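You operate a simulated robot arm through the tools that you are given. There is no shell and no other tool.

You are at the controls of a simulated robot arm. One attempt, no reset.

JOB
Fill the small blue bowl at least half full of rice from the wooden tub.
Fine: use the cream paddle and lay it back, put the lid on again; the other bowl stays empty.

Only the result counts: the job must be done as asked and must still hold three seconds after the hand-in. Knocking over, shifting, dropping, spilling or breaking anything else fails it. Lids that push on must go on centred and level and be pressed home; caps that screw on are set level and turned clockwise until they are tight.

ROBOT AND FRAMES
A 7-joint arm with a two-finger parallel gripper, fixed in place. Base frame: the origin is at the foot of the arm, x ahead of it, y to its left, z up; the work surface is at about z = 72. Readings come in cm, degrees, newtons and seconds.
Its first joint turns from -149.0 to 149.0 degrees. Payload 3.43 kg.
Tool frame: the origin (TCP) lies between the finger pads and is the grasp point; the fingertips stand 3 cm ahead of it; z points along the fingers, y is the line along which they close. The gripper opens to 9.4 cm. The fingers are 2.8 cm wide and 1 cm thick; the gripper's body (5 by 9.6 cm) begins 5.5 cm behind the TCP.
Orientation is that of the tool frame in the base frame, as [roll, pitch, yaw] about the fixed x, y, z axes, in that order (R = Rz(yaw) Ry(pitch) Rx(roll)). With the fingers straight down and closing along the base's y, the tool's x points along the base's -x, its y along +y and its z along -z.

CONTROLS
- The arm moves only by the tool step_arm. Its argument "targets" is a list that holds one entry, the list of rows, each a list of 7 numbers: the turn, a rotation vector about the tool's x, y, z in degrees, then the shift along the tool's x, y, z in m, then the finger opening in m, from 0 to 0.094. In form: [[[ax, ay, az, x, y, z, grip], ...]]. A call has 1 to 20 rows; each row is the pose to reach, as a shift and turn from the pose commanded when the call began, along the tool's axes at that moment. Each row takes 0.2 s and may step no farther than 5 cm and 8.6 degrees from the row before; otherwise, or with a gripper value out of range, the whole call is refused. Where a pose cannot be reached the arm comes as near as it can. A force on the tool above 40 N (or 10 N above the force at the start of the call, whichever is more), or a blocked arm, ends the call early, and 0.2 s more pass. Each finger travels about 4.5 cm/s and halts on what it meets, pressing with about 21 N; the grip force reading is that of the motor and also rises with nothing between the fingers. The clock runs only during rows and for 0.2 s after the last one: add rows that repeat a pose to give the fingers time. The reply holds the time, the measured pose of the TCP, the force on the tool along the base axes, the opening and the grip force, in the units named above and with some noise, with the torque about the TCP (base axes, N m) and any sound that the robot's microphone picked up.
- Cameras (640 x 400 px; columns grow to the right, rows downward): "scene" is fixed at [40.06, 65.1, 132.18]; the picture's right is [-0.83, -0.55, 0.00], its down [-0.48, 0.72, -0.49] and it looks along [0.27, -0.41, -0.87] (base axes); focal length 214 px, centre (320, 200). "wrist" rides on the gripper at [7.6, 1.4, -10.2] in the tool frame; the picture's right is [-0.18, 0.98, 0.00], its down [-0.75, -0.14, -0.64] and it looks along [-0.63, -0.12, 0.77] (tool axes); focal length 243 px, centre (320, 200). There is no depth. A picture from a camera that has moved, and an enlarged one, comes with that camera's place and axes in the base frame and with its lens.
- capture(camera): a new picture of that camera. It takes no simulated time.
- zoom(camera, box): a new picture of the part [left, top, right, bottom] of that camera's present view, enlarged. It takes no simulated time.
- close_job(): hands the job in; it is judged then, once.

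Nothing tells you positions but the pictures and the camera data. Unless the task says otherwise, let go and move clear before handing in.

The tools are called after "Emit:" as name(argument=value, ...) on one line, values as JSON. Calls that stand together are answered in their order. step_arm: Moves the arm, as the interface text tells. Its arguments: {"type":"object","properties":{"targets":{"type":"array","items":{"type":"array","items":{"type":"array","items":{"type":"number"}}}}},"required":["targets"]} The other tools are called the same way: capture (camera) takes a picture; zoom (camera, box) takes an enlarged picture of a part of a camera's view; close_job () hands the job in.

At the start:

```text
t: 0.0
eef_pos: [46.83, 51.58, 106.74]
orientation: [180.0, 0.1, 180.0]
wrist_force: [-0.8, 0.3, 0.6]
moment: [0.0, 0.0, 0.03]
grip_width: 9.38
finger_force: 0.1
```

scene: 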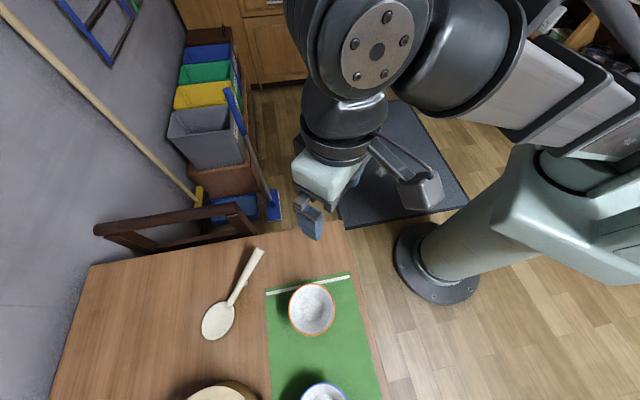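
wrist: 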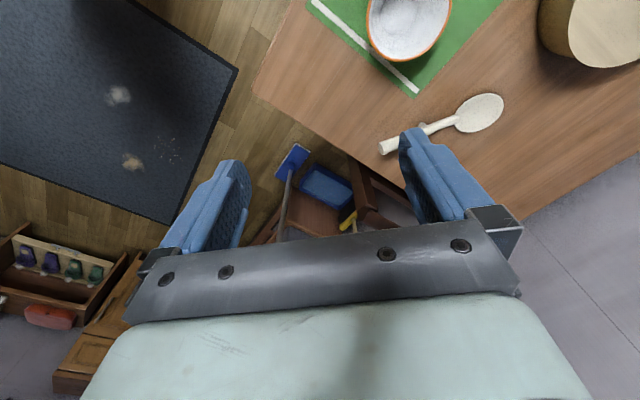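

The paddle, the orange-rimmed bowl, part of the blue bowl and part of the wooden tub are visible on the table. I'll look closer before moving.

Emit:
zoom(camera="scene", box=[180, 230, 400, 400])

Emit:
zoom(camera="wrist", box=[300, 0, 640, 212])

```text
2.35 times, centred on (290, 315) of scene
camera zoom: at [40.06, 65.1, 132.18], right [-0.83, -0.55, 0.0], down [-0.48, 0.72, -0.49], along [0.27, -0.41, -0.87], focal length 505 px, centre (391, -71)
```

zoom: 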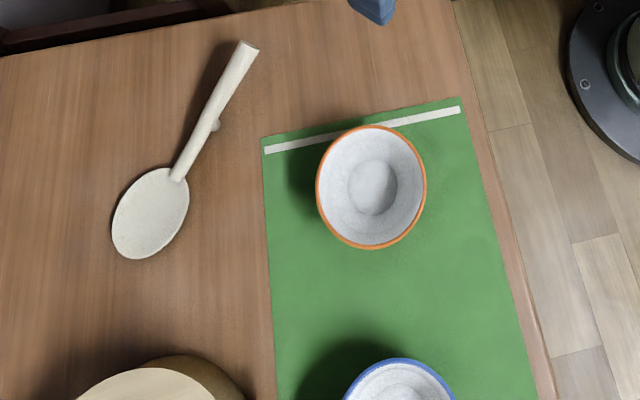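

```text
1.88 times, centred on (470, 106) of wrist
camera zoom: at [39.08, 52.97, 116.96], right [0.18, 0.98, 0.0], down [0.75, -0.14, 0.64], along [0.63, -0.12, -0.77], focal length 457 px, centre (38, 377)
```

zoom: 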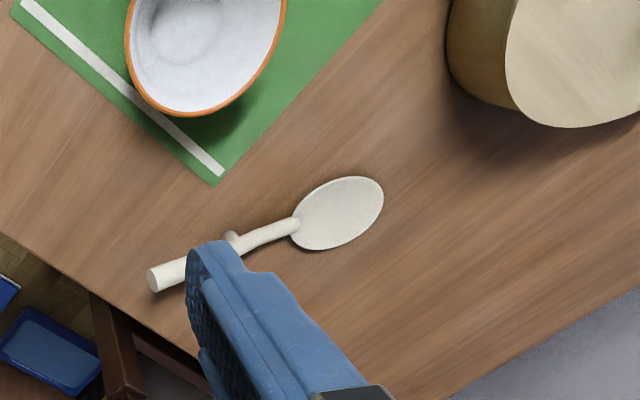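

The tub is only partly in view, so I'll turn the hand so the wrist camera looks toward the tub and the blue bowl, staying high up.

Emit:
step_arm(targets=[[[0, 0, -8, 0, 0.0, -0.01, 0.094], [0, 0, -16, 0, 0.01, -0.02, 0.094], [0, 0, -24, 0, 0.02, -0.03, 0.094], [0, 0, -32, 0, 0.03, -0.04, 0.094], [0, 0, -40, 0, 0.04, -0.05, 0.094], [0, 0, -48, 0, 0.05, -0.06, 0.094], [0, 0, -56, 0, 0.06, -0.07, 0.094], [0, 0, -64, 0, 0.06, -0.08, 0.094], [0, 0, -72, 0, 0.06, -0.08, 0.094]]])

Emit:
capture(camera="wrist")

Emit:
capture(camera="scene")

```text
t: 1.4
eef_pos: [47.15, 56.51, 112.63]
orientation: [179.8, 0.5, -134.1]
wrist_force: [-0.4, -0.1, 0.7]
moment: [0.02, 0.01, 0.03]
grip_width: 9.38
finger_force: 0.1
stopped in row 7: the force on the tool passed its limit at 54 N (the readings are from after the stop); the commanded pose is now the measured one
```

```text
taken
camera wrist: at [40.61, 51.9, 122.87], right [-0.58, 0.82, 0.0], down [0.62, 0.44, 0.65], along [0.53, 0.38, -0.76], focal length 243 px, centre (320, 200)
```

wrist: 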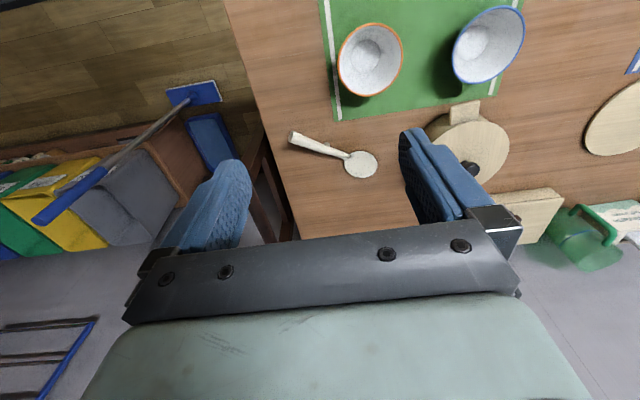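

```text
taken
```

scene: 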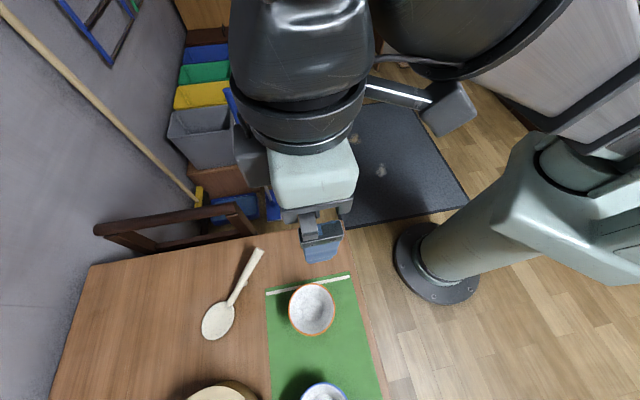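

The call stopped with a brief force spike, but the reading is back to zero. The tub with its lid is now in view, so I'll zoom in on it.

Emit:
zoom(camera="wrist", box=[380, 0, 640, 280])

Emit:
zoom(camera="wrist", box=[270, 0, 540, 200])

```text
1.43 times, centred on (510, 140) of wrist
camera zoom: at [40.61, 51.9, 122.87], right [-0.58, 0.82, 0.0], down [0.62, 0.44, 0.65], along [0.53, 0.38, -0.76], focal length 347 px, centre (49, 286)
```

zoom: 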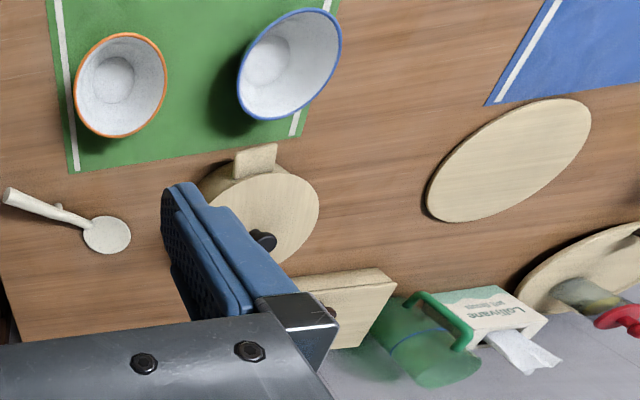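

```text
2.00 times, centred on (405, 100) of wrist
camera zoom: at [40.61, 51.9, 122.87], right [-0.58, 0.82, 0.0], down [0.62, 0.44, 0.65], along [0.53, 0.38, -0.76], focal length 485 px, centre (150, 400)
```

zoom: 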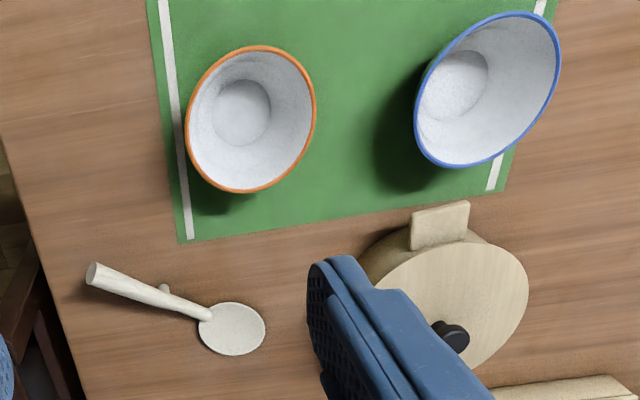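

The tub has a lid with a black knob and a side tab. I'll finish turning the hand to face +y for simple axes and a clean look at the tub.

Emit:
step_arm(targets=[[[0, 0, -4, 0, 0, 0, 0.094], [0, 0, -8, 0, 0, 0, 0.094], [0, 0, -12, 0, 0, 0, 0.094], [0, 0, -16, 0, 0, 0, 0.094], [0, 0, -20, 0, 0, 0, 0.094], [0, 0, -24, 0, 0, 0, 0.094], [0, 0, -28, 0, 0, 0, 0.094], [0, 0, -32, 0, 0, 0, 0.094], [0, 0, -36, 0, 0, 0, 0.094], [0, 0, -40, 0, 0, 0, 0.094], [0, 0, -44.1, 0, 0, 0, 0.094]]])

Emit:
capture(camera="wrist")

Emit:
capture(camera="scene")

```text
t: 2.3
eef_pos: [47.22, 56.51, 112.5]
orientation: [-179.9, 0.9, -122.3]
wrist_force: [0.3, 0.2, -1.7]
moment: [0.0, 0.07, 0.06]
grip_width: 9.4
finger_force: 0.1
stopped in row 4: the force on the tool passed its limit at 48 N (the readings are from after the stop); the commanded pose is now the measured one
```

```text
taken
camera wrist: at [41.66, 50.72, 122.81], right [-0.73, 0.68, 0.0], down [0.52, 0.56, 0.65], along [0.44, 0.48, -0.76], focal length 243 px, centre (320, 200)
```

wrist: 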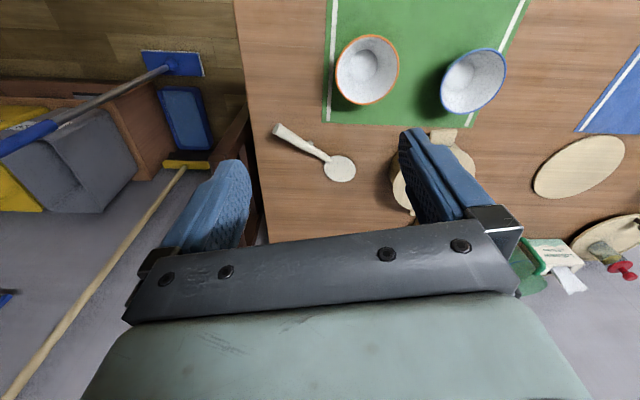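

```text
taken
```

scene: 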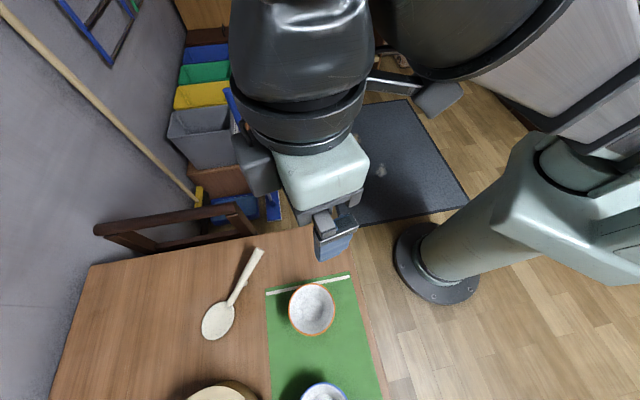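

Another spike came with pure rotation, so the arm may be in an awkward posture there. I'll translate gently out and down over the table and see how the force behaves.

Emit:
step_arm(targets=[[[0, 0, 0, -0.01, 0.006, 0.01, 0.094], [0, 0, 0, -0.02, 0.0125, 0.02, 0.094], [0, 0, 0, -0.03, 0.019, 0.03, 0.094], [0, 0, 0, -0.04, 0.025, 0.04, 0.094], [0, 0, 0, -0.05, 0.0315, 0.05, 0.094], [0, 0, 0, -0.06, 0.038, 0.06, 0.094], [0, 0, 0, -0.068, 0.043, 0.07, 0.094]]])

Emit:
capture(camera="wrist")

Emit:
capture(camera="scene")

```text
t: 3.9
eef_pos: [47.1, 64.73, 105.63]
orientation: [-180.0, 0.7, -122.2]
wrist_force: [0.5, 0.2, 0.5]
moment: [-0.01, -0.02, 0.02]
grip_width: 9.38
finger_force: 0.2
```

```text
taken
camera wrist: at [41.73, 58.93, 115.82], right [-0.73, 0.68, 0.0], down [0.52, 0.56, 0.65], along [0.44, 0.48, -0.76], focal length 243 px, centre (320, 200)
```

wrist: 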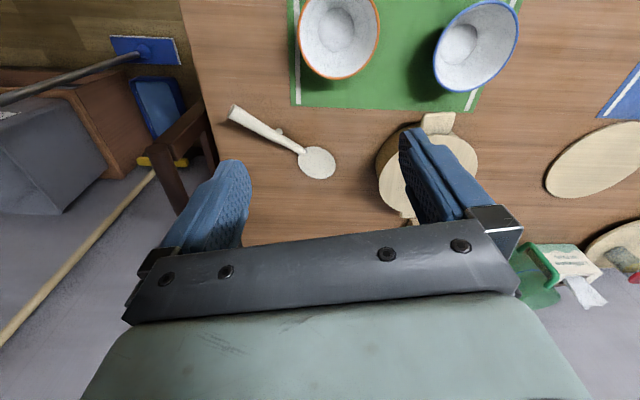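

```text
taken
```

scene: 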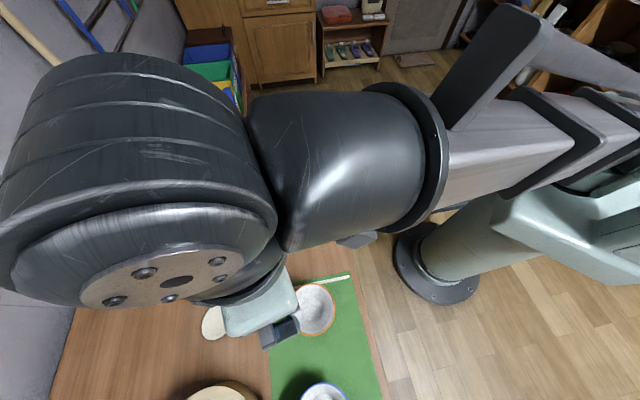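

Translation is clean. Now the rest of the turn, slowly.

Emit:
step_arm(targets=[[[0, 0, -3, 0, 0, 0, 0.094], [0, 0, -6, 0, 0, 0, 0.094], [0, 0, -9, 0, 0, 0, 0.094], [0, 0, -12, 0, 0, 0, 0.094], [0, 0, -15, 0, 0, 0, 0.094], [0, 0, -18, 0, 0, 0, 0.094], [0, 0, -21, 0, 0, 0, 0.094], [0, 0, -24, 0, 0, 0, 0.094], [0, 0, -27, 0, 0, 0, 0.094], [0, 0, -30, 0, 0, 0, 0.094], [0, 0, -32.2, 0, 0, 0, 0.094]]])

Emit:
capture(camera="wrist")

```text
t: 6.3
eef_pos: [47.19, 64.82, 105.63]
orientation: [-179.4, 0.5, -89.8]
wrist_force: [0.4, -0.1, 0.3]
moment: [0.05, 0.0, 0.01]
grip_width: 9.41
finger_force: 0.1
```

```text
taken
camera wrist: at [45.52, 56.94, 115.84], right [-0.98, 0.18, -0.01], down [0.13, 0.75, 0.65], along [0.12, 0.64, -0.76], focal length 243 px, centre (320, 200)
```

wrist: 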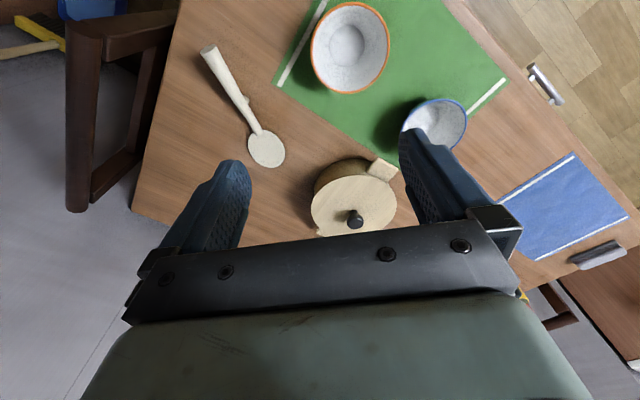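

Emit:
zoom(camera="wrist", box=[280, 130, 420, 240])

Emit:
zoom(camera="wrist", box=[180, 0, 480, 190])

```text
3.64 times, centred on (350, 185) of wrist
camera zoom: at [45.52, 56.94, 115.84], right [-0.98, 0.18, -0.01], down [0.13, 0.75, 0.65], along [0.12, 0.64, -0.76], focal length 882 px, centre (211, 254)
```

zoom: 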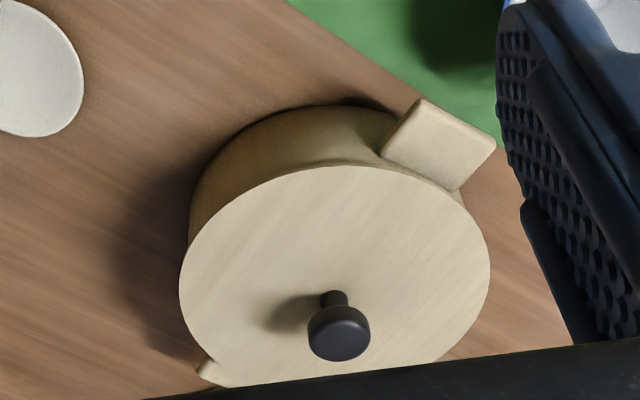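

```text
2.11 times, centred on (330, 95) of wrist
camera zoom: at [45.52, 56.94, 115.84], right [-0.98, 0.18, -0.01], down [0.13, 0.75, 0.65], along [0.12, 0.64, -0.76], focal length 511 px, centre (299, 421)
```

zoom: 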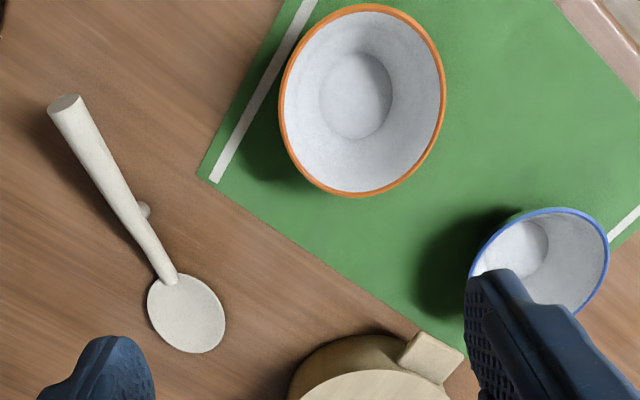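

The tub's lid has a round black knob, and there's a handle tab on each side. I'll move outward at this height for a steeper view of the tub and blue bowl, to triangulate their positions and check the reach.

Emit:
step_arm(targets=[[[0, 0, 0, -0.02, 0.0, -0.0, 0.094], [0, 0, 0, -0.04, 0.0, 0, 0.094], [0, 0, 0, -0.06, 0.005, 0, 0.094], [0, 0, 0, -0.08, 0.01, 0, 0.094], [0, 0, 0, -0.1, 0.015, 0, 0.094], [0, 0, 0, -0.12, 0.02, 0, 0.094], [0, 0, 0, -0.14, 0.02, 0, 0.094], [0, 0, 0, -0.16, 0.02, 0, 0.094]]])

Emit:
capture(camera="wrist")

Emit:
capture(camera="scene")

```text
t: 8.1
eef_pos: [44.88, 80.66, 105.77]
orientation: [-179.6, 0.6, -90.1]
wrist_force: [0.4, -0.2, -0.5]
moment: [0.0, 0.01, 0.0]
grip_width: 9.45
finger_force: 0.1
```

```text
taken
camera wrist: at [43.26, 72.86, 115.95], right [-0.98, 0.18, -0.01], down [0.14, 0.75, 0.65], along [0.12, 0.64, -0.76], focal length 243 px, centre (320, 200)
```

wrist: 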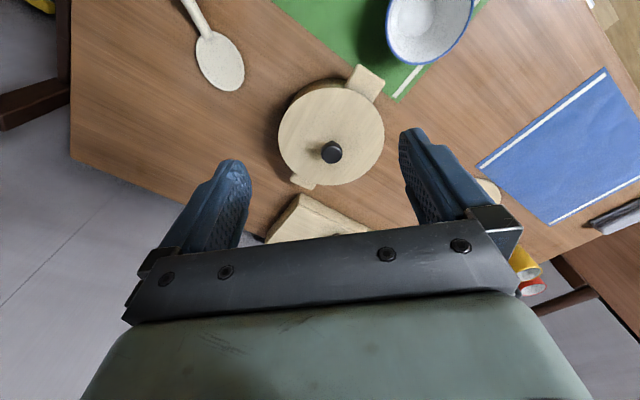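

```text
taken
```

scene: 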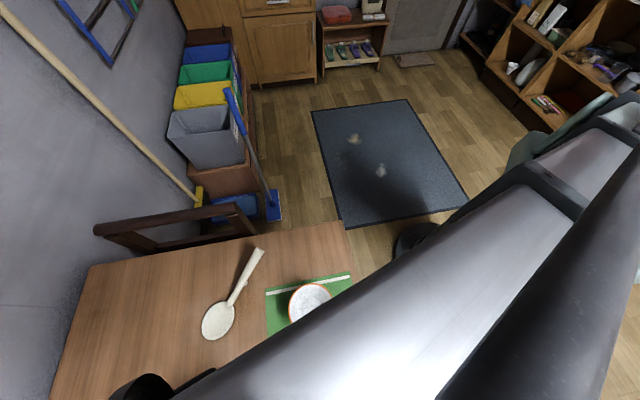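

Emit:
zoom(camera="wrist", box=[250, 60, 410, 240])

Emit:
zoom(camera="wrist", box=[360, 0, 500, 100])

Emit:
zoom(camera="wrist", box=[150, 0, 290, 100])

```text
2.22 times, centred on (330, 150) of wrist
camera zoom: at [43.26, 72.86, 115.95], right [-0.98, 0.18, -0.01], down [0.14, 0.75, 0.65], along [0.12, 0.64, -0.76], focal length 539 px, centre (298, 311)
```

zoom: 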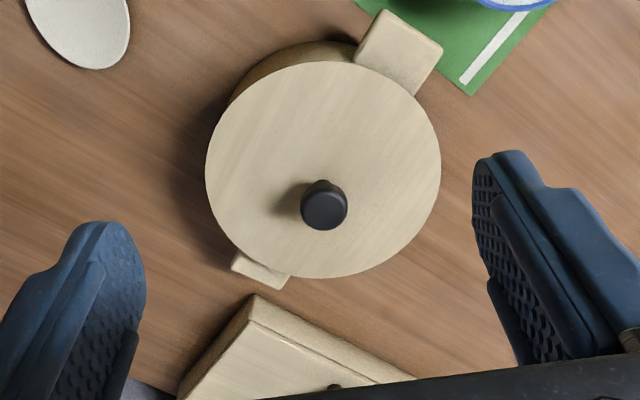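

```text
4.00 times, centred on (430, 50) of wrist
camera zoom: at [43.26, 72.86, 115.95], right [-0.98, 0.18, -0.01], down [0.14, 0.75, 0.65], along [0.12, 0.64, -0.76], focal length 970 px, centre (-120, 800)
```

zoom: 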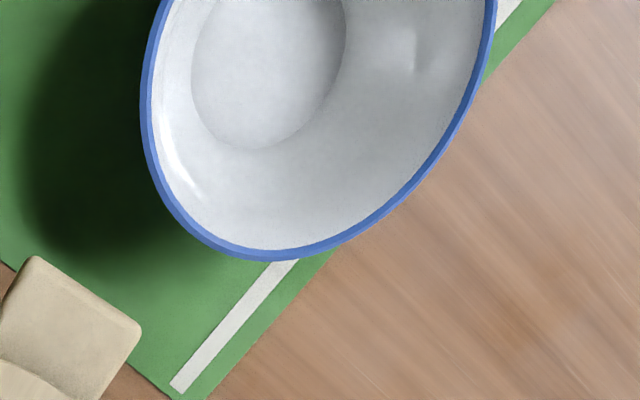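

```text
4.00 times, centred on (220, 50) of wrist
camera zoom: at [43.26, 72.86, 115.95], right [-0.98, 0.18, -0.01], down [0.14, 0.75, 0.65], along [0.12, 0.64, -0.76], focal length 970 px, centre (720, 800)
```

zoom: 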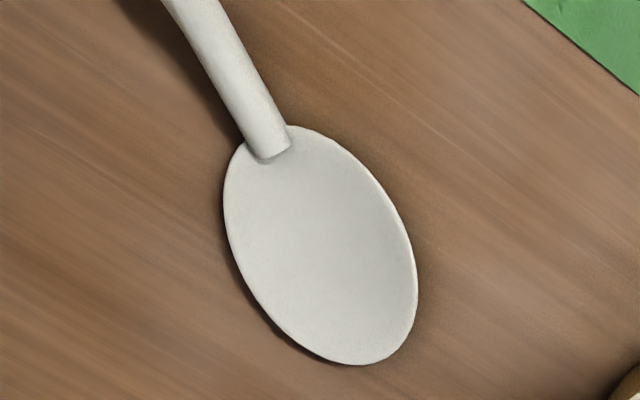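

By triangulation the lid top is at about z=79, centred near (45, 91). That is at the edge of reach, so I'll tilt the fingers outward and come down toward the knob.

Emit:
step_arm(targets=[[[0, -2.5, 0, -0.01, 0, 0.01, 0.094], [0, -5, 0, -0.02, 0, 0.03, 0.094], [0, -7.5, 0, -0.03, 0, 0.05, 0.094], [0, -10, 0, -0.04, 0, 0.07, 0.094], [0, -12.5, 0, -0.05, 0, 0.09, 0.094], [0, -15, 0, -0.06, 0, 0.11, 0.094], [0, -17.5, 0, -0.07, 0, 0.13, 0.094], [0, -20, 0, -0.078, 0, 0.145, 0.094]]])

Emit:
capture(camera="wrist")

```text
t: 9.9
eef_pos: [45.49, 88.75, 91.39]
orientation: [-179.5, 20.6, -89.8]
wrist_force: [0.8, 0.0, 0.2]
moment: [0.01, -0.02, -0.03]
grip_width: 9.4
finger_force: 0.0
```

```text
taken
camera wrist: at [43.81, 77.87, 98.27], right [-0.98, 0.17, 0.06], down [0.13, 0.48, 0.87], along [0.12, 0.86, -0.49], focal length 243 px, centre (320, 200)
```

wrist: 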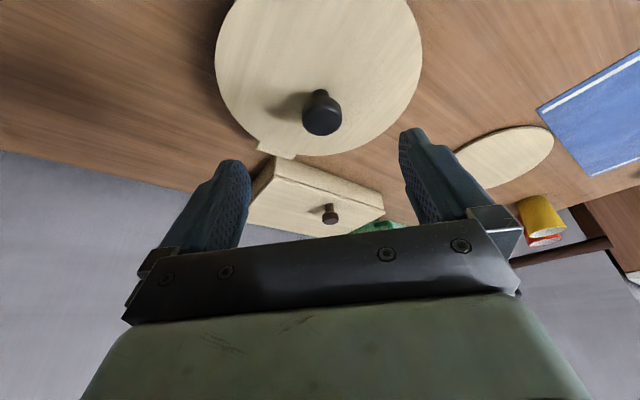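

Emit:
zoom(camera="wrist", box=[200, 0, 440, 170])

```text
2.35 times, centred on (320, 85) of wrist
camera zoom: at [43.81, 77.87, 98.27], right [-0.98, 0.17, 0.06], down [0.13, 0.48, 0.87], along [0.12, 0.86, -0.49], focal length 571 px, centre (320, 471)
```

zoom: 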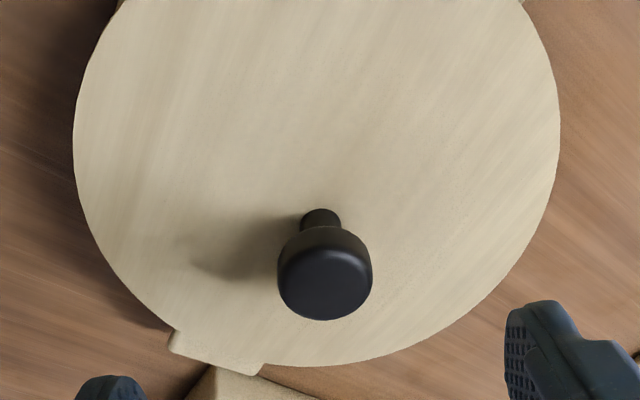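

The knob axis is at about (45.1, 91.9), with the cap top at z≈82.9 and the lid surface at z≈79. I'll move down along the tilted tool axis to put the fingertips around the cap.

Emit:
step_arm(targets=[[[0, 0, 0, 0.002, 0.001, 0.015, 0.094], [0, 0, 0, 0.003, 0.002, 0.03, 0.094], [0, 0, 0, 0.004, 0.0025, 0.045, 0.094], [0, 0, 0, 0.004, 0.0025, 0.06, 0.094]]])

Emit:
capture(camera="wrist")

```text
t: 10.9
eef_pos: [45.31, 90.43, 85.76]
orientation: [-179.5, 20.6, -89.8]
wrist_force: [-0.6, 0.0, 0.4]
moment: [-0.01, -0.02, 0.0]
grip_width: 9.42
finger_force: 0.1
```

```text
taken
camera wrist: at [43.59, 79.67, 92.62], right [-0.98, 0.17, 0.06], down [0.13, 0.48, 0.87], along [0.12, 0.86, -0.49], focal length 243 px, centre (320, 200)
```

wrist: 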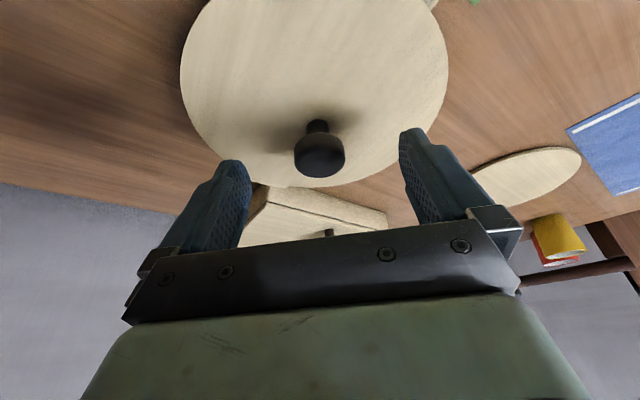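

Emit:
step_arm(targets=[[[0, 0, 0, 0, 0, 0.01, 0.094], [0, 0, 0, 0, 0, 0.021, 0.094]]])

Emit:
capture(camera="wrist")

```text
t: 11.5
eef_pos: [45.15, 91.17, 83.75]
orientation: [-179.5, 20.6, -89.7]
wrist_force: [0.5, 0.3, 0.2]
moment: [-0.02, 0.02, -0.02]
grip_width: 9.4
finger_force: 0.0
```

```text
taken
camera wrist: at [43.55, 80.37, 90.62], right [-0.98, 0.17, 0.06], down [0.13, 0.48, 0.87], along [0.12, 0.86, -0.49], focal length 243 px, centre (320, 200)
```

wrist: 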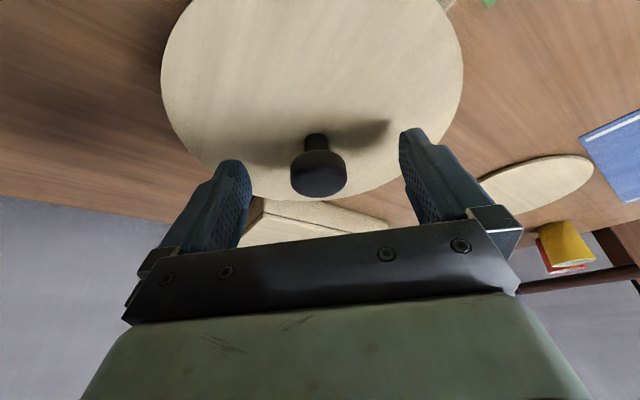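

Emit:
step_arm(targets=[[[0, 0, 0, 0, 0, 0, 0.06], [0, 0, 0, 0, 0, 0, 0.04], [0, 0, 0, 0, 0, 0, 0.036], [0, 0, 0, 0, 0, 0, 0.03], [0, 0, 0, 0, 0, 0, 0.02], [0, 0, 0, 0, 0, 0, 0.015], [0, 0, 0, 0, 0, 0, 0.015], [0, 0, 0, 0, 0, 0, 0.015]]])

Emit:
capture(camera="wrist")

```text
t: 13.3
eef_pos: [45.19, 91.17, 83.76]
orientation: [-179.5, 20.6, -89.8]
wrist_force: [5.5, 0.7, 1.7]
moment: [0.0, -0.01, -0.15]
grip_width: 3.21
finger_force: 20.9
```

```text
taken
camera wrist: at [43.56, 80.37, 90.62], right [-0.98, 0.17, 0.06], down [0.13, 0.48, 0.87], along [0.12, 0.86, -0.49], focal length 243 px, centre (320, 200)
```

wrist: 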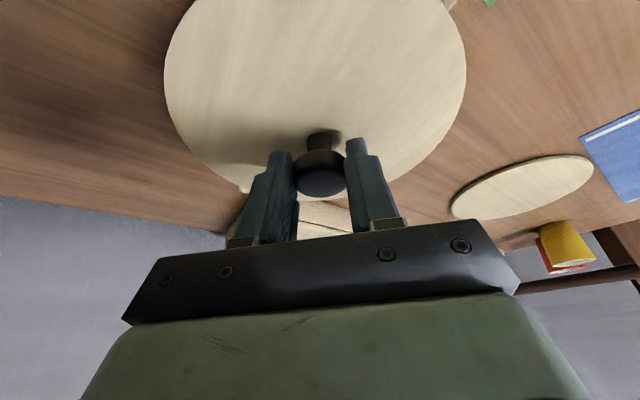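

Gripped at 3.2 cm. Now a slow vertical lift of the lid.

Emit:
step_arm(targets=[[[0, 0, 0, 0, -0.001, 0, 0.015], [0, 0, 0, -0.0018, -0.001, -0.0047, 0.015], [0, 0, 0, -0.0035, -0.001, -0.0094, 0.015], [0, 0, 0, -0.0053, -0.001, -0.014, 0.015], [0, 0, 0, -0.007, -0.001, -0.0187, 0.015]]])

Emit:
capture(camera="wrist")

Emit:
capture(camera="scene")

```text
t: 14.5
eef_pos: [45.26, 91.13, 85.69]
orientation: [-179.5, 20.6, -89.9]
wrist_force: [-0.6, -0.5, -0.8]
moment: [-0.04, -0.04, 0.02]
grip_width: 3.19
finger_force: 20.9
```

```text
taken
camera wrist: at [43.59, 80.36, 92.6], right [-0.98, 0.17, 0.06], down [0.13, 0.48, 0.87], along [0.12, 0.86, -0.5], focal length 243 px, centre (320, 200)
```

wrist: 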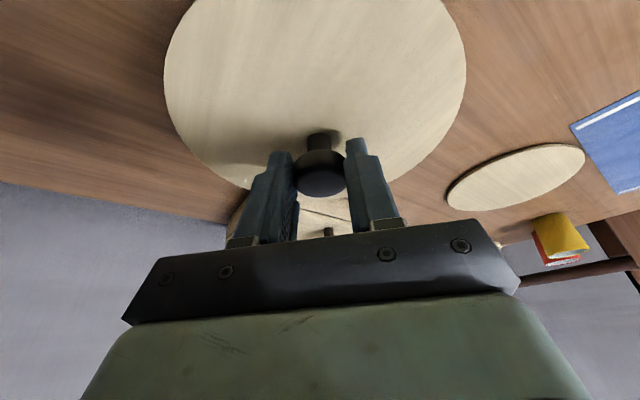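

```text
taken
```

scene: 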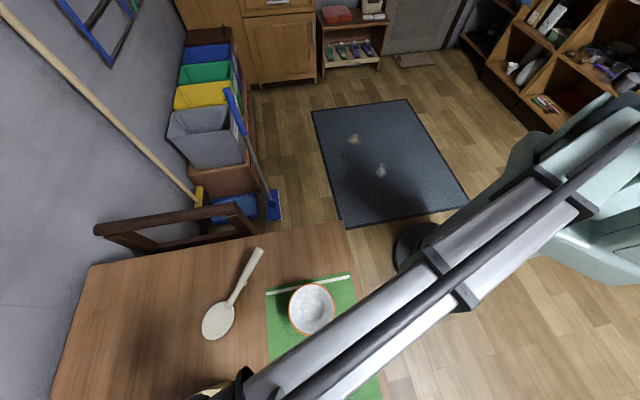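

The lid is coming up cleanly. I'll lift further and check that the tub stayed.

Emit:
step_arm(targets=[[[0, 0, 0, -0.0053, 0, -0.014, 0.015], [0, 0, 0, -0.0106, 0, -0.028, 0.015], [0, 0, 0, -0.0176, 0, -0.0468, 0.015], [0, 0, 0, -0.0246, 0, -0.0655, 0.015], [0, 0, 0, -0.0317, 0, -0.0842, 0.015], [0, 0, 0, -0.0387, 0, -0.103, 0.015], [0, 0, 0, -0.0422, 0, -0.1123, 0.015]]])

Emit:
capture(camera="wrist")

Emit:
capture(camera="scene")

```text
t: 16.1
eef_pos: [45.22, 91.04, 97.72]
orientation: [-179.5, 20.6, -89.8]
wrist_force: [-0.1, 0.4, -0.7]
moment: [-0.02, -0.01, 0.03]
grip_width: 3.17
finger_force: 21.4
```

```text
taken
camera wrist: at [43.6, 80.29, 104.52], right [-0.98, 0.17, 0.06], down [0.13, 0.48, 0.87], along [0.12, 0.86, -0.5], focal length 243 px, centre (320, 200)
```

wrist: 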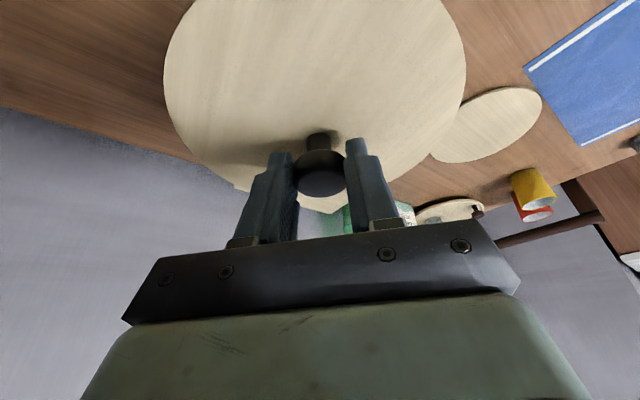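

```text
taken
```

scene: 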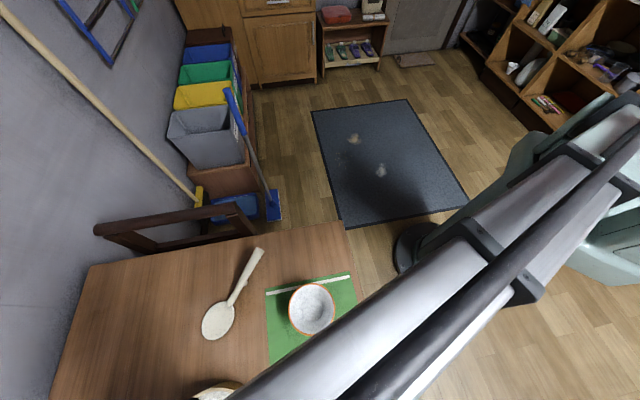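

Emit:
zoom(camera="wrist", box=[160, 120, 480, 240])

Emit:
zoom(camera="scene", box=[160, 340, 280, 400])

```text
2.00 times, centred on (320, 180) of wrist
camera zoom: at [43.6, 80.29, 104.52], right [-0.98, 0.17, 0.06], down [0.13, 0.48, 0.87], along [0.12, 0.86, -0.5], focal length 485 px, centre (320, 240)
```

zoom: 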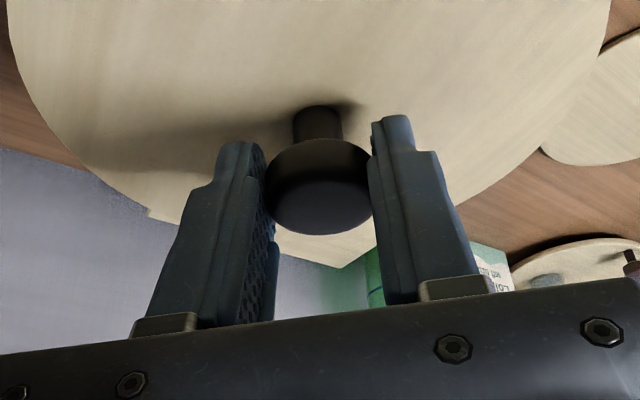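

```text
5.33 times, centred on (220, 370) of scene
camera zoom: at [40.06, 65.1, 132.18], right [-0.83, -0.55, 0.0], down [-0.48, 0.72, -0.49], along [0.27, -0.41, -0.87], focal length 1144 px, centre (853, -707)
```

zoom: 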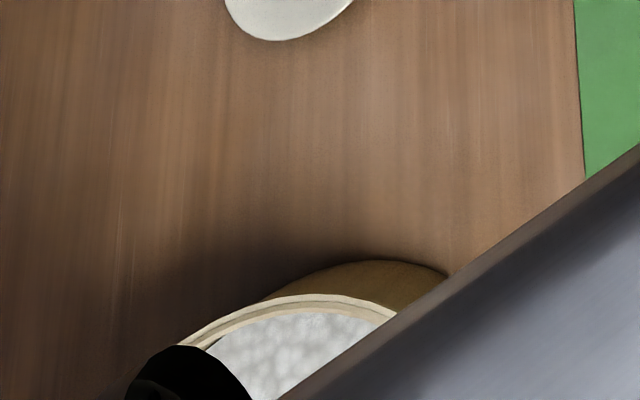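

The tub stayed put and I can see rice inside. Next I'll carry the lid level to the free corner area near (53, 55).

Emit:
step_arm(targets=[[[0, 0, 0, 0.014, -0.003, -0.005, 0.015], [0, 0, 0, 0.028, -0.006, -0.0106, 0.015], [0, 0, 0, 0.056, -0.013, -0.0211, 0.015], [0, 0, 0, 0.084, -0.02, -0.0317, 0.015], [0, 0, 0, 0.112, -0.026, -0.0422, 0.015], [0, 0, 0, 0.14, -0.033, -0.0528, 0.015], [0, 0, 0, 0.169, -0.04, -0.0634, 0.015], [0, 0, 0, 0.197, -0.046, -0.0739, 0.015], [0, 0, 0, 0.225, -0.053, -0.0845, 0.015], [0, 0, 0, 0.253, -0.06, -0.095, 0.015], [0, 0, 0, 0.281, -0.067, -0.1056, 0.015], [0, 0, 0, 0.309, -0.074, -0.1162, 0.015], [0, 0, 0, 0.323, -0.077, -0.1214, 0.015], [0, 0, 0, 0.337, -0.08, -0.1267, 0.015]]])

Emit:
capture(camera="scene")

Emit:
capture(camera="wrist")

```text
t: 19.1
eef_pos: [53.31, 54.94, 97.76]
orientation: [-179.5, 20.6, -89.8]
wrist_force: [-0.1, 0.8, -0.5]
moment: [0.0, 0.0, -0.02]
grip_width: 3.16
finger_force: 20.9
```

```text
taken
```

scene: 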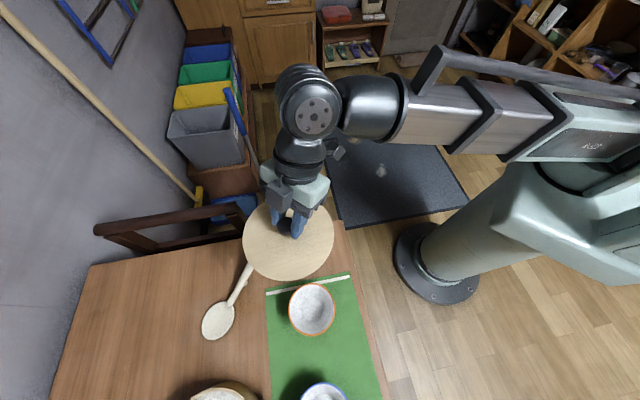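

```text
taken
camera wrist: at [51.66, 44.24, 104.8], right [-0.98, 0.17, 0.06], down [0.13, 0.48, 0.87], along [0.12, 0.86, -0.49], focal length 243 px, centre (320, 200)
```

wrist: 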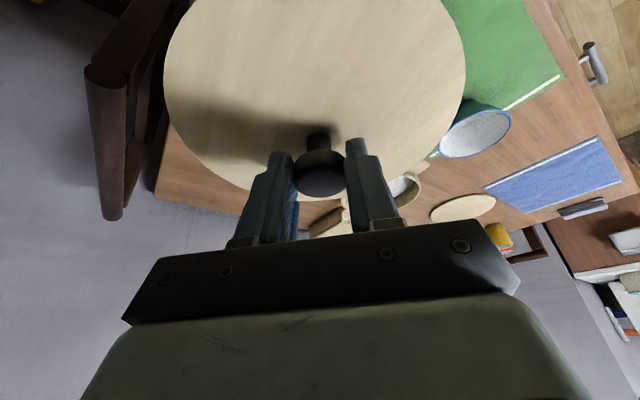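

The lid is held level. I'll shift to centre it near (53.4, 53), clear of the orange bowl rim and the paddle handle, then lower it.

Emit:
step_arm(targets=[[[0, 0, 0, 0.012, -0.001, -0.0046, 0.015], [0, 0, 0, 0.0243, -0.002, -0.0092, 0.015], [0, 0, 0, 0.035, -0.002, 0.019, 0.015], [0, 0, 0, 0.0454, -0.002, 0.047, 0.015], [0, 0, 0, 0.056, -0.002, 0.075, 0.015], [0, 0, 0, 0.0665, -0.002, 0.103, 0.015], [0, 0, 0, 0.077, -0.002, 0.1312, 0.015]]])

Emit:
capture(camera="scene")

Emit:
capture(camera="wrist")

```text
t: 20.7
eef_pos: [53.41, 52.54, 82.94]
orientation: [-179.6, 20.6, -89.7]
wrist_force: [-0.1, -0.7, -0.3]
moment: [0.02, -0.02, 0.03]
grip_width: 3.19
finger_force: 21.0
```

```text
taken
```

scene: 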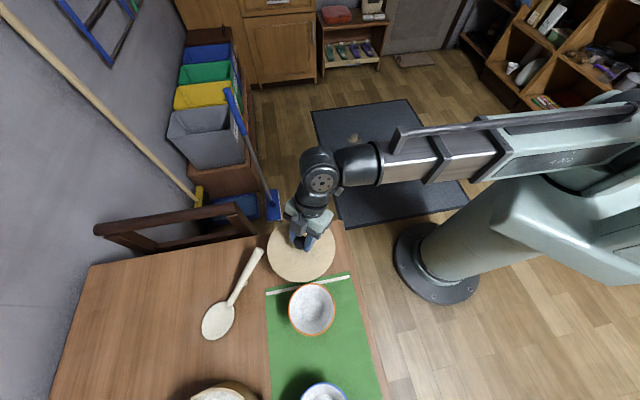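

```text
taken
camera wrist: at [51.74, 41.85, 89.71], right [-0.98, 0.17, 0.06], down [0.13, 0.48, 0.87], along [0.12, 0.86, -0.49], focal length 243 px, centre (320, 200)
```

wrist: 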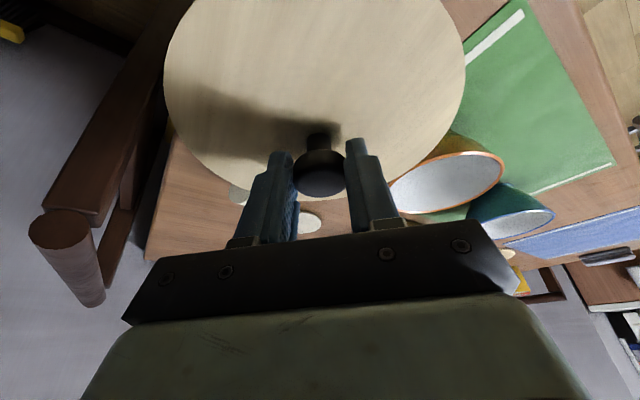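

Emit:
step_arm(targets=[[[0, 0, 0, 0.0035, 0, 0.0094, 0.015], [0, 0, 0, 0.007, 0, 0.0187, 0.015], [0, 0, 0, 0.0088, 0, 0.0234, 0.015], [0, 0, 0, 0.0106, 0, 0.028, 0.015]]])

Emit:
zoom(camera="scene", box=[200, 180, 380, 300])

```text
t: 21.7
eef_pos: [53.5, 52.45, 79.79]
orientation: [-179.5, 20.6, -89.7]
wrist_force: [-0.3, 0.0, -1.2]
moment: [-0.04, 0.03, 0.0]
grip_width: 3.2
finger_force: 21.0
```

```text
3.33 times, centred on (290, 240) of scene
camera zoom: at [40.06, 65.1, 132.18], right [-0.83, -0.55, 0.0], down [-0.48, 0.72, -0.49], along [0.27, -0.41, -0.87], focal length 715 px, centre (420, 67)
```

zoom: 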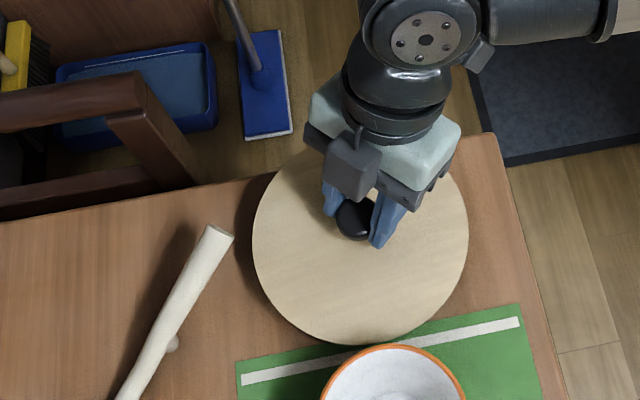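

Emit:
step_arm(targets=[[[0, 0, 0, 0.00105, 0, 0.0028, 0.015], [0, 0, 0, 0.0021, 0, 0.0056, 0.015], [0, 0, 0, 0.0032, 0, 0.0084, 0.015], [0, 0, 0, 0.0032, 0, 0.0084, 0.015]]])

```text
t: 22.7
eef_pos: [53.43, 52.35, 78.99]
orientation: [-179.5, 20.5, -89.8]
wrist_force: [-0.2, -0.1, -1.7]
moment: [-0.02, 0.0, 0.03]
grip_width: 3.2
finger_force: 21.0
```

Emit:
step_arm(targets=[[[0, 0, 0, 0.001, 0, 0.0026, 0.015], [0, 0, 0, 0.001, 0, 0.0026, 0.015]]])

Emit:
step_arm(targets=[[[0, 0, 0, 0.001, 0, 0.0026, 0.015], [0, 0, 0, 0.001, 0, 0.0026, 0.015]]])

Emit:
step_arm(targets=[[[0, 0, 0, 0.001, 0, 0.0026, 0.015], [0, 0, 0, 0.001, 0, 0.0026, 0.015]]])

```text
t: 23.3
eef_pos: [53.29, 52.39, 78.66]
orientation: [-179.5, 20.6, -89.8]
wrist_force: [0.4, -0.5, -1.2]
moment: [0.0, -0.01, 0.02]
grip_width: 3.16
finger_force: 21.1
```

```text
t: 23.9
eef_pos: [53.36, 52.42, 78.35]
orientation: [-179.5, 20.5, -89.7]
wrist_force: [0.0, 0.4, -1.3]
moment: [0.02, -0.01, 0.03]
grip_width: 3.18
finger_force: 20.3
```

```text
t: 24.5
eef_pos: [53.45, 52.52, 78.13]
orientation: [-179.4, 20.6, -89.8]
wrist_force: [-0.2, 0.9, -1.2]
moment: [0.01, -0.01, -0.02]
grip_width: 3.18
finger_force: 21.4
```

Emit:
step_arm(targets=[[[0, 0, 0, 0.0007, 0, 0.0019, 0.015], [0, 0, 0, 0.0007, 0, 0.0019, 0.015]]])

Emit:
step_arm(targets=[[[0, 0, 0, 0.0007, 0, 0.0019, 0.015], [0, 0, 0, 0.0007, 0, 0.0019, 0.015]]])

Emit:
zoom(camera="wrist", box=[140, 0, 480, 240])

```text
t: 25.1
eef_pos: [53.57, 52.5, 77.9]
orientation: [-179.5, 20.6, -89.7]
wrist_force: [2.5, -0.5, 3.7]
moment: [-0.01, 0.22, 0.04]
grip_width: 3.17
finger_force: 21.1
```

```text
t: 25.7
eef_pos: [53.51, 52.57, 77.62]
orientation: [-179.5, 20.7, -89.7]
wrist_force: [-0.9, 3.5, 17.5]
moment: [0.28, 0.14, -0.08]
grip_width: 3.19
finger_force: 21.1
```

```text
1.67 times, centred on (310, 120) of wrist
camera zoom: at [51.9, 41.76, 84.6], right [-0.98, 0.17, 0.06], down [0.13, 0.48, 0.87], along [0.12, 0.86, -0.49], focal length 404 px, centre (337, 333)
```

zoom: 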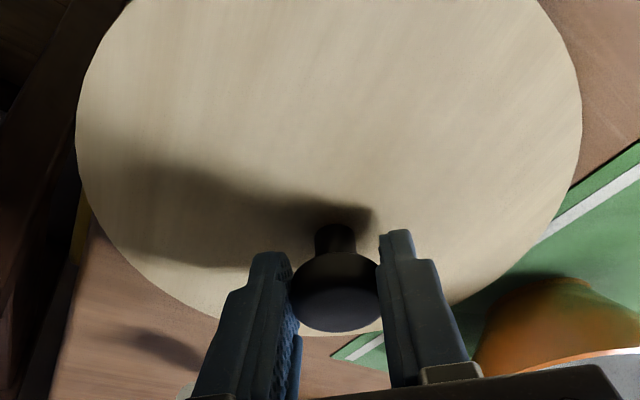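

The lid is on the table, with contact at TCP z≈77.8. I'll ease off the pressure and release.

Emit:
step_arm(targets=[[[0, 0, 0, -0.0005, 0, -0.0014, 0.015], [0, 0, 0, -0.0005, 0, -0.0014, 0.03], [0, 0, 0, -0.0005, 0, -0.0014, 0.05], [0, 0, 0, -0.0005, 0, -0.0014, 0.07], [0, 0, 0, -0.0005, 0, -0.0014, 0.07]]])

Emit:
capture(camera="wrist")

```text
t: 26.9
eef_pos: [53.62, 52.49, 77.83]
orientation: [-179.5, 20.6, -89.9]
wrist_force: [0.9, 0.3, -0.5]
moment: [-0.04, 0.01, 0.01]
grip_width: 7.0
finger_force: 0.0
```

```text
taken
camera wrist: at [51.95, 41.72, 84.68], right [-0.98, 0.17, 0.06], down [0.13, 0.48, 0.87], along [0.12, 0.86, -0.49], focal length 243 px, centre (320, 200)
```

wrist: 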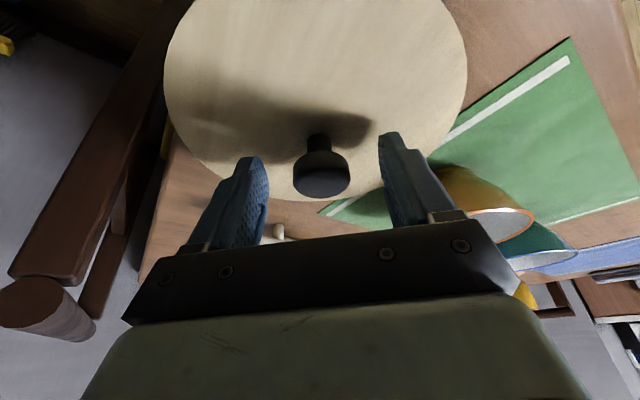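

The lid rests flat and is released. I'll back off, then get views of the paddle for the grasp.

Emit:
step_arm(targets=[[[0, 0, 0, 0, 0, -0.015, 0.07], [0, 0, 0, 0, 0, -0.03, 0.09], [0, 0, 0, 0, 0, -0.06, 0.09], [0, 0, 0, 0, 0, -0.09, 0.09], [0, 0, 0, 0, 0, -0.12, 0.09], [0, 0, 0, 0, -0.03, -0.15, 0.09], [0, 0, 0, 0, -0.06, -0.16, 0.09], [0, 0, 0, 0, -0.09, -0.16, 0.09]]])

Emit:
capture(camera="wrist")

Emit:
zoom(camera="scene", box=[180, 200, 380, 400])

```text
t: 28.7
eef_pos: [62.42, 46.89, 93.03]
orientation: [-179.5, 20.6, -89.7]
wrist_force: [-0.2, 0.2, 0.4]
moment: [0.02, -0.01, 0.02]
grip_width: 8.98
finger_force: 0.1
```

```text
taken
camera wrist: at [60.78, 36.21, 99.89], right [-0.98, 0.17, 0.06], down [0.13, 0.48, 0.87], along [0.12, 0.86, -0.49], focal length 243 px, centre (320, 200)
```

wrist: 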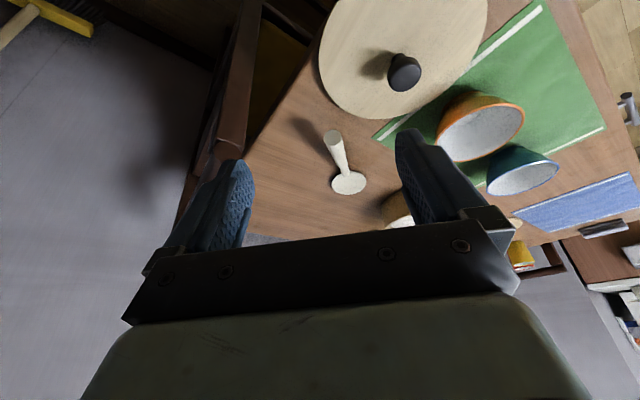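

```text
2.00 times, centred on (280, 300) of scene
camera zoom: at [40.06, 65.1, 132.18], right [-0.83, -0.55, 0.0], down [-0.48, 0.72, -0.49], along [0.27, -0.41, -0.87], focal length 429 px, centre (400, 0)
```

zoom: 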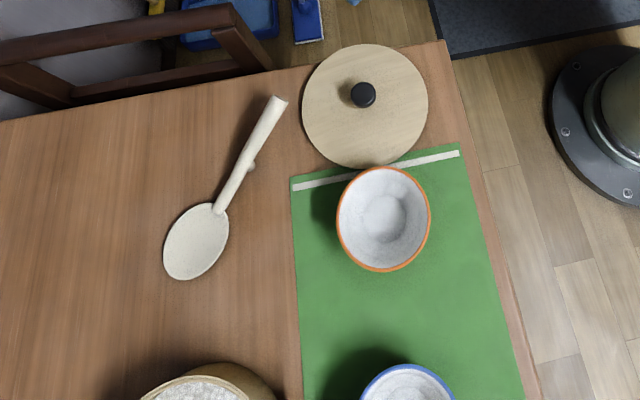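

Emit:
zoom(camera="wrist", box=[260, 100, 400, 230])

Emit:
zoom(camera="scene", box=[190, 240, 280, 350])

```text
3.08 times, centred on (330, 165) of wrist
camera zoom: at [60.78, 36.21, 99.89], right [-0.98, 0.17, 0.06], down [0.13, 0.48, 0.87], along [0.12, 0.86, -0.49], focal length 746 px, centre (289, 308)
```

zoom: 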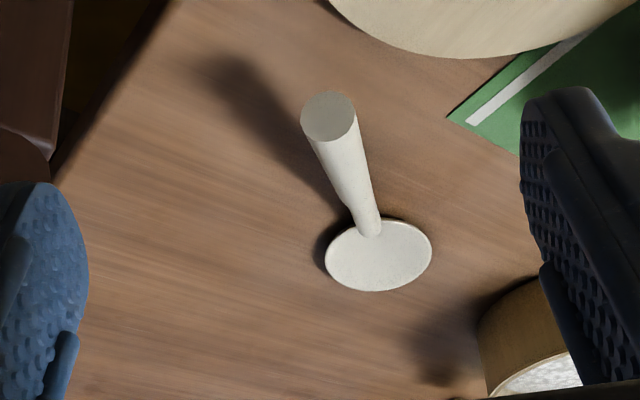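

```text
3.64 times, centred on (235, 295) of scene
camera zoom: at [40.06, 65.1, 132.18], right [-0.83, -0.55, 0.0], down [-0.48, 0.72, -0.49], along [0.27, -0.41, -0.87], focal length 780 px, centre (629, -146)
```

zoom: 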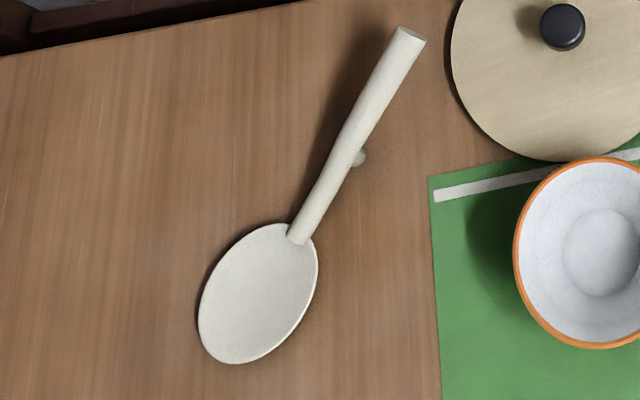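

The handle rises from the head to its end at about (62, 60.2, 77.1), about 2.5 cm thick, heading roughly 95.6° in plan. I'll align the hand with the handle and tilt further so the fingers point toward the head.

Emit:
step_arm(targets=[[[-0.6, 0, -1.6, -0.015, 0.001, 0.02, 0.09], [-1.2, 0, -3.2, -0.03, 0.002, 0.04, 0.09], [-1.87, 0, -4.96, -0.045, 0.003, 0.06, 0.09], [-1.87, 0, -4.96, -0.058, 0.003, 0.075, 0.09]]])

Emit:
step_arm(targets=[[[0, -4, 0, 0, 0, 0.0, 0.09], [0, -8, 0, 0, 0, 0.0, 0.09], [0, -12, 0, 0, 0, 0.0, 0.09], [0, -15.4, 0, 0, 0, 0.0, 0.09]]])

Emit:
capture(camera="wrist")

Emit:
capture(camera="scene")

```text
t: 29.7
eef_pos: [62.01, 55.3, 87.96]
orientation: [-179.5, 20.4, -84.5]
wrist_force: [-0.5, -0.4, -0.3]
moment: [0.01, -0.01, 0.01]
grip_width: 8.96
finger_force: 0.0
```

```text
t: 30.7
eef_pos: [62.04, 54.9, 87.95]
orientation: [-179.5, 36.0, -84.3]
wrist_force: [-0.6, -0.2, 1.3]
moment: [-0.02, 0.0, -0.01]
grip_width: 8.99
finger_force: 0.1
```

```text
taken
camera wrist: at [61.58, 42.66, 91.72], right [-0.99, 0.06, 0.1], down [0.11, 0.24, 0.96], along [0.03, 0.97, -0.25], focal length 243 px, centre (320, 200)
```

wrist: 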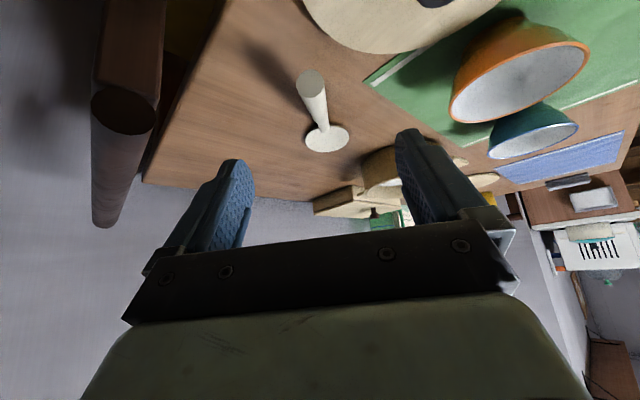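

```text
taken
```

scene: 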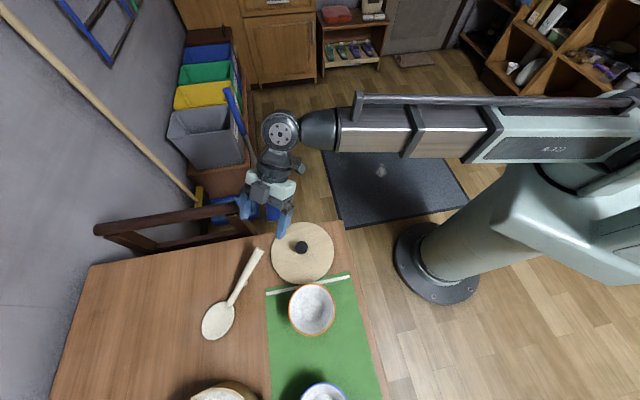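

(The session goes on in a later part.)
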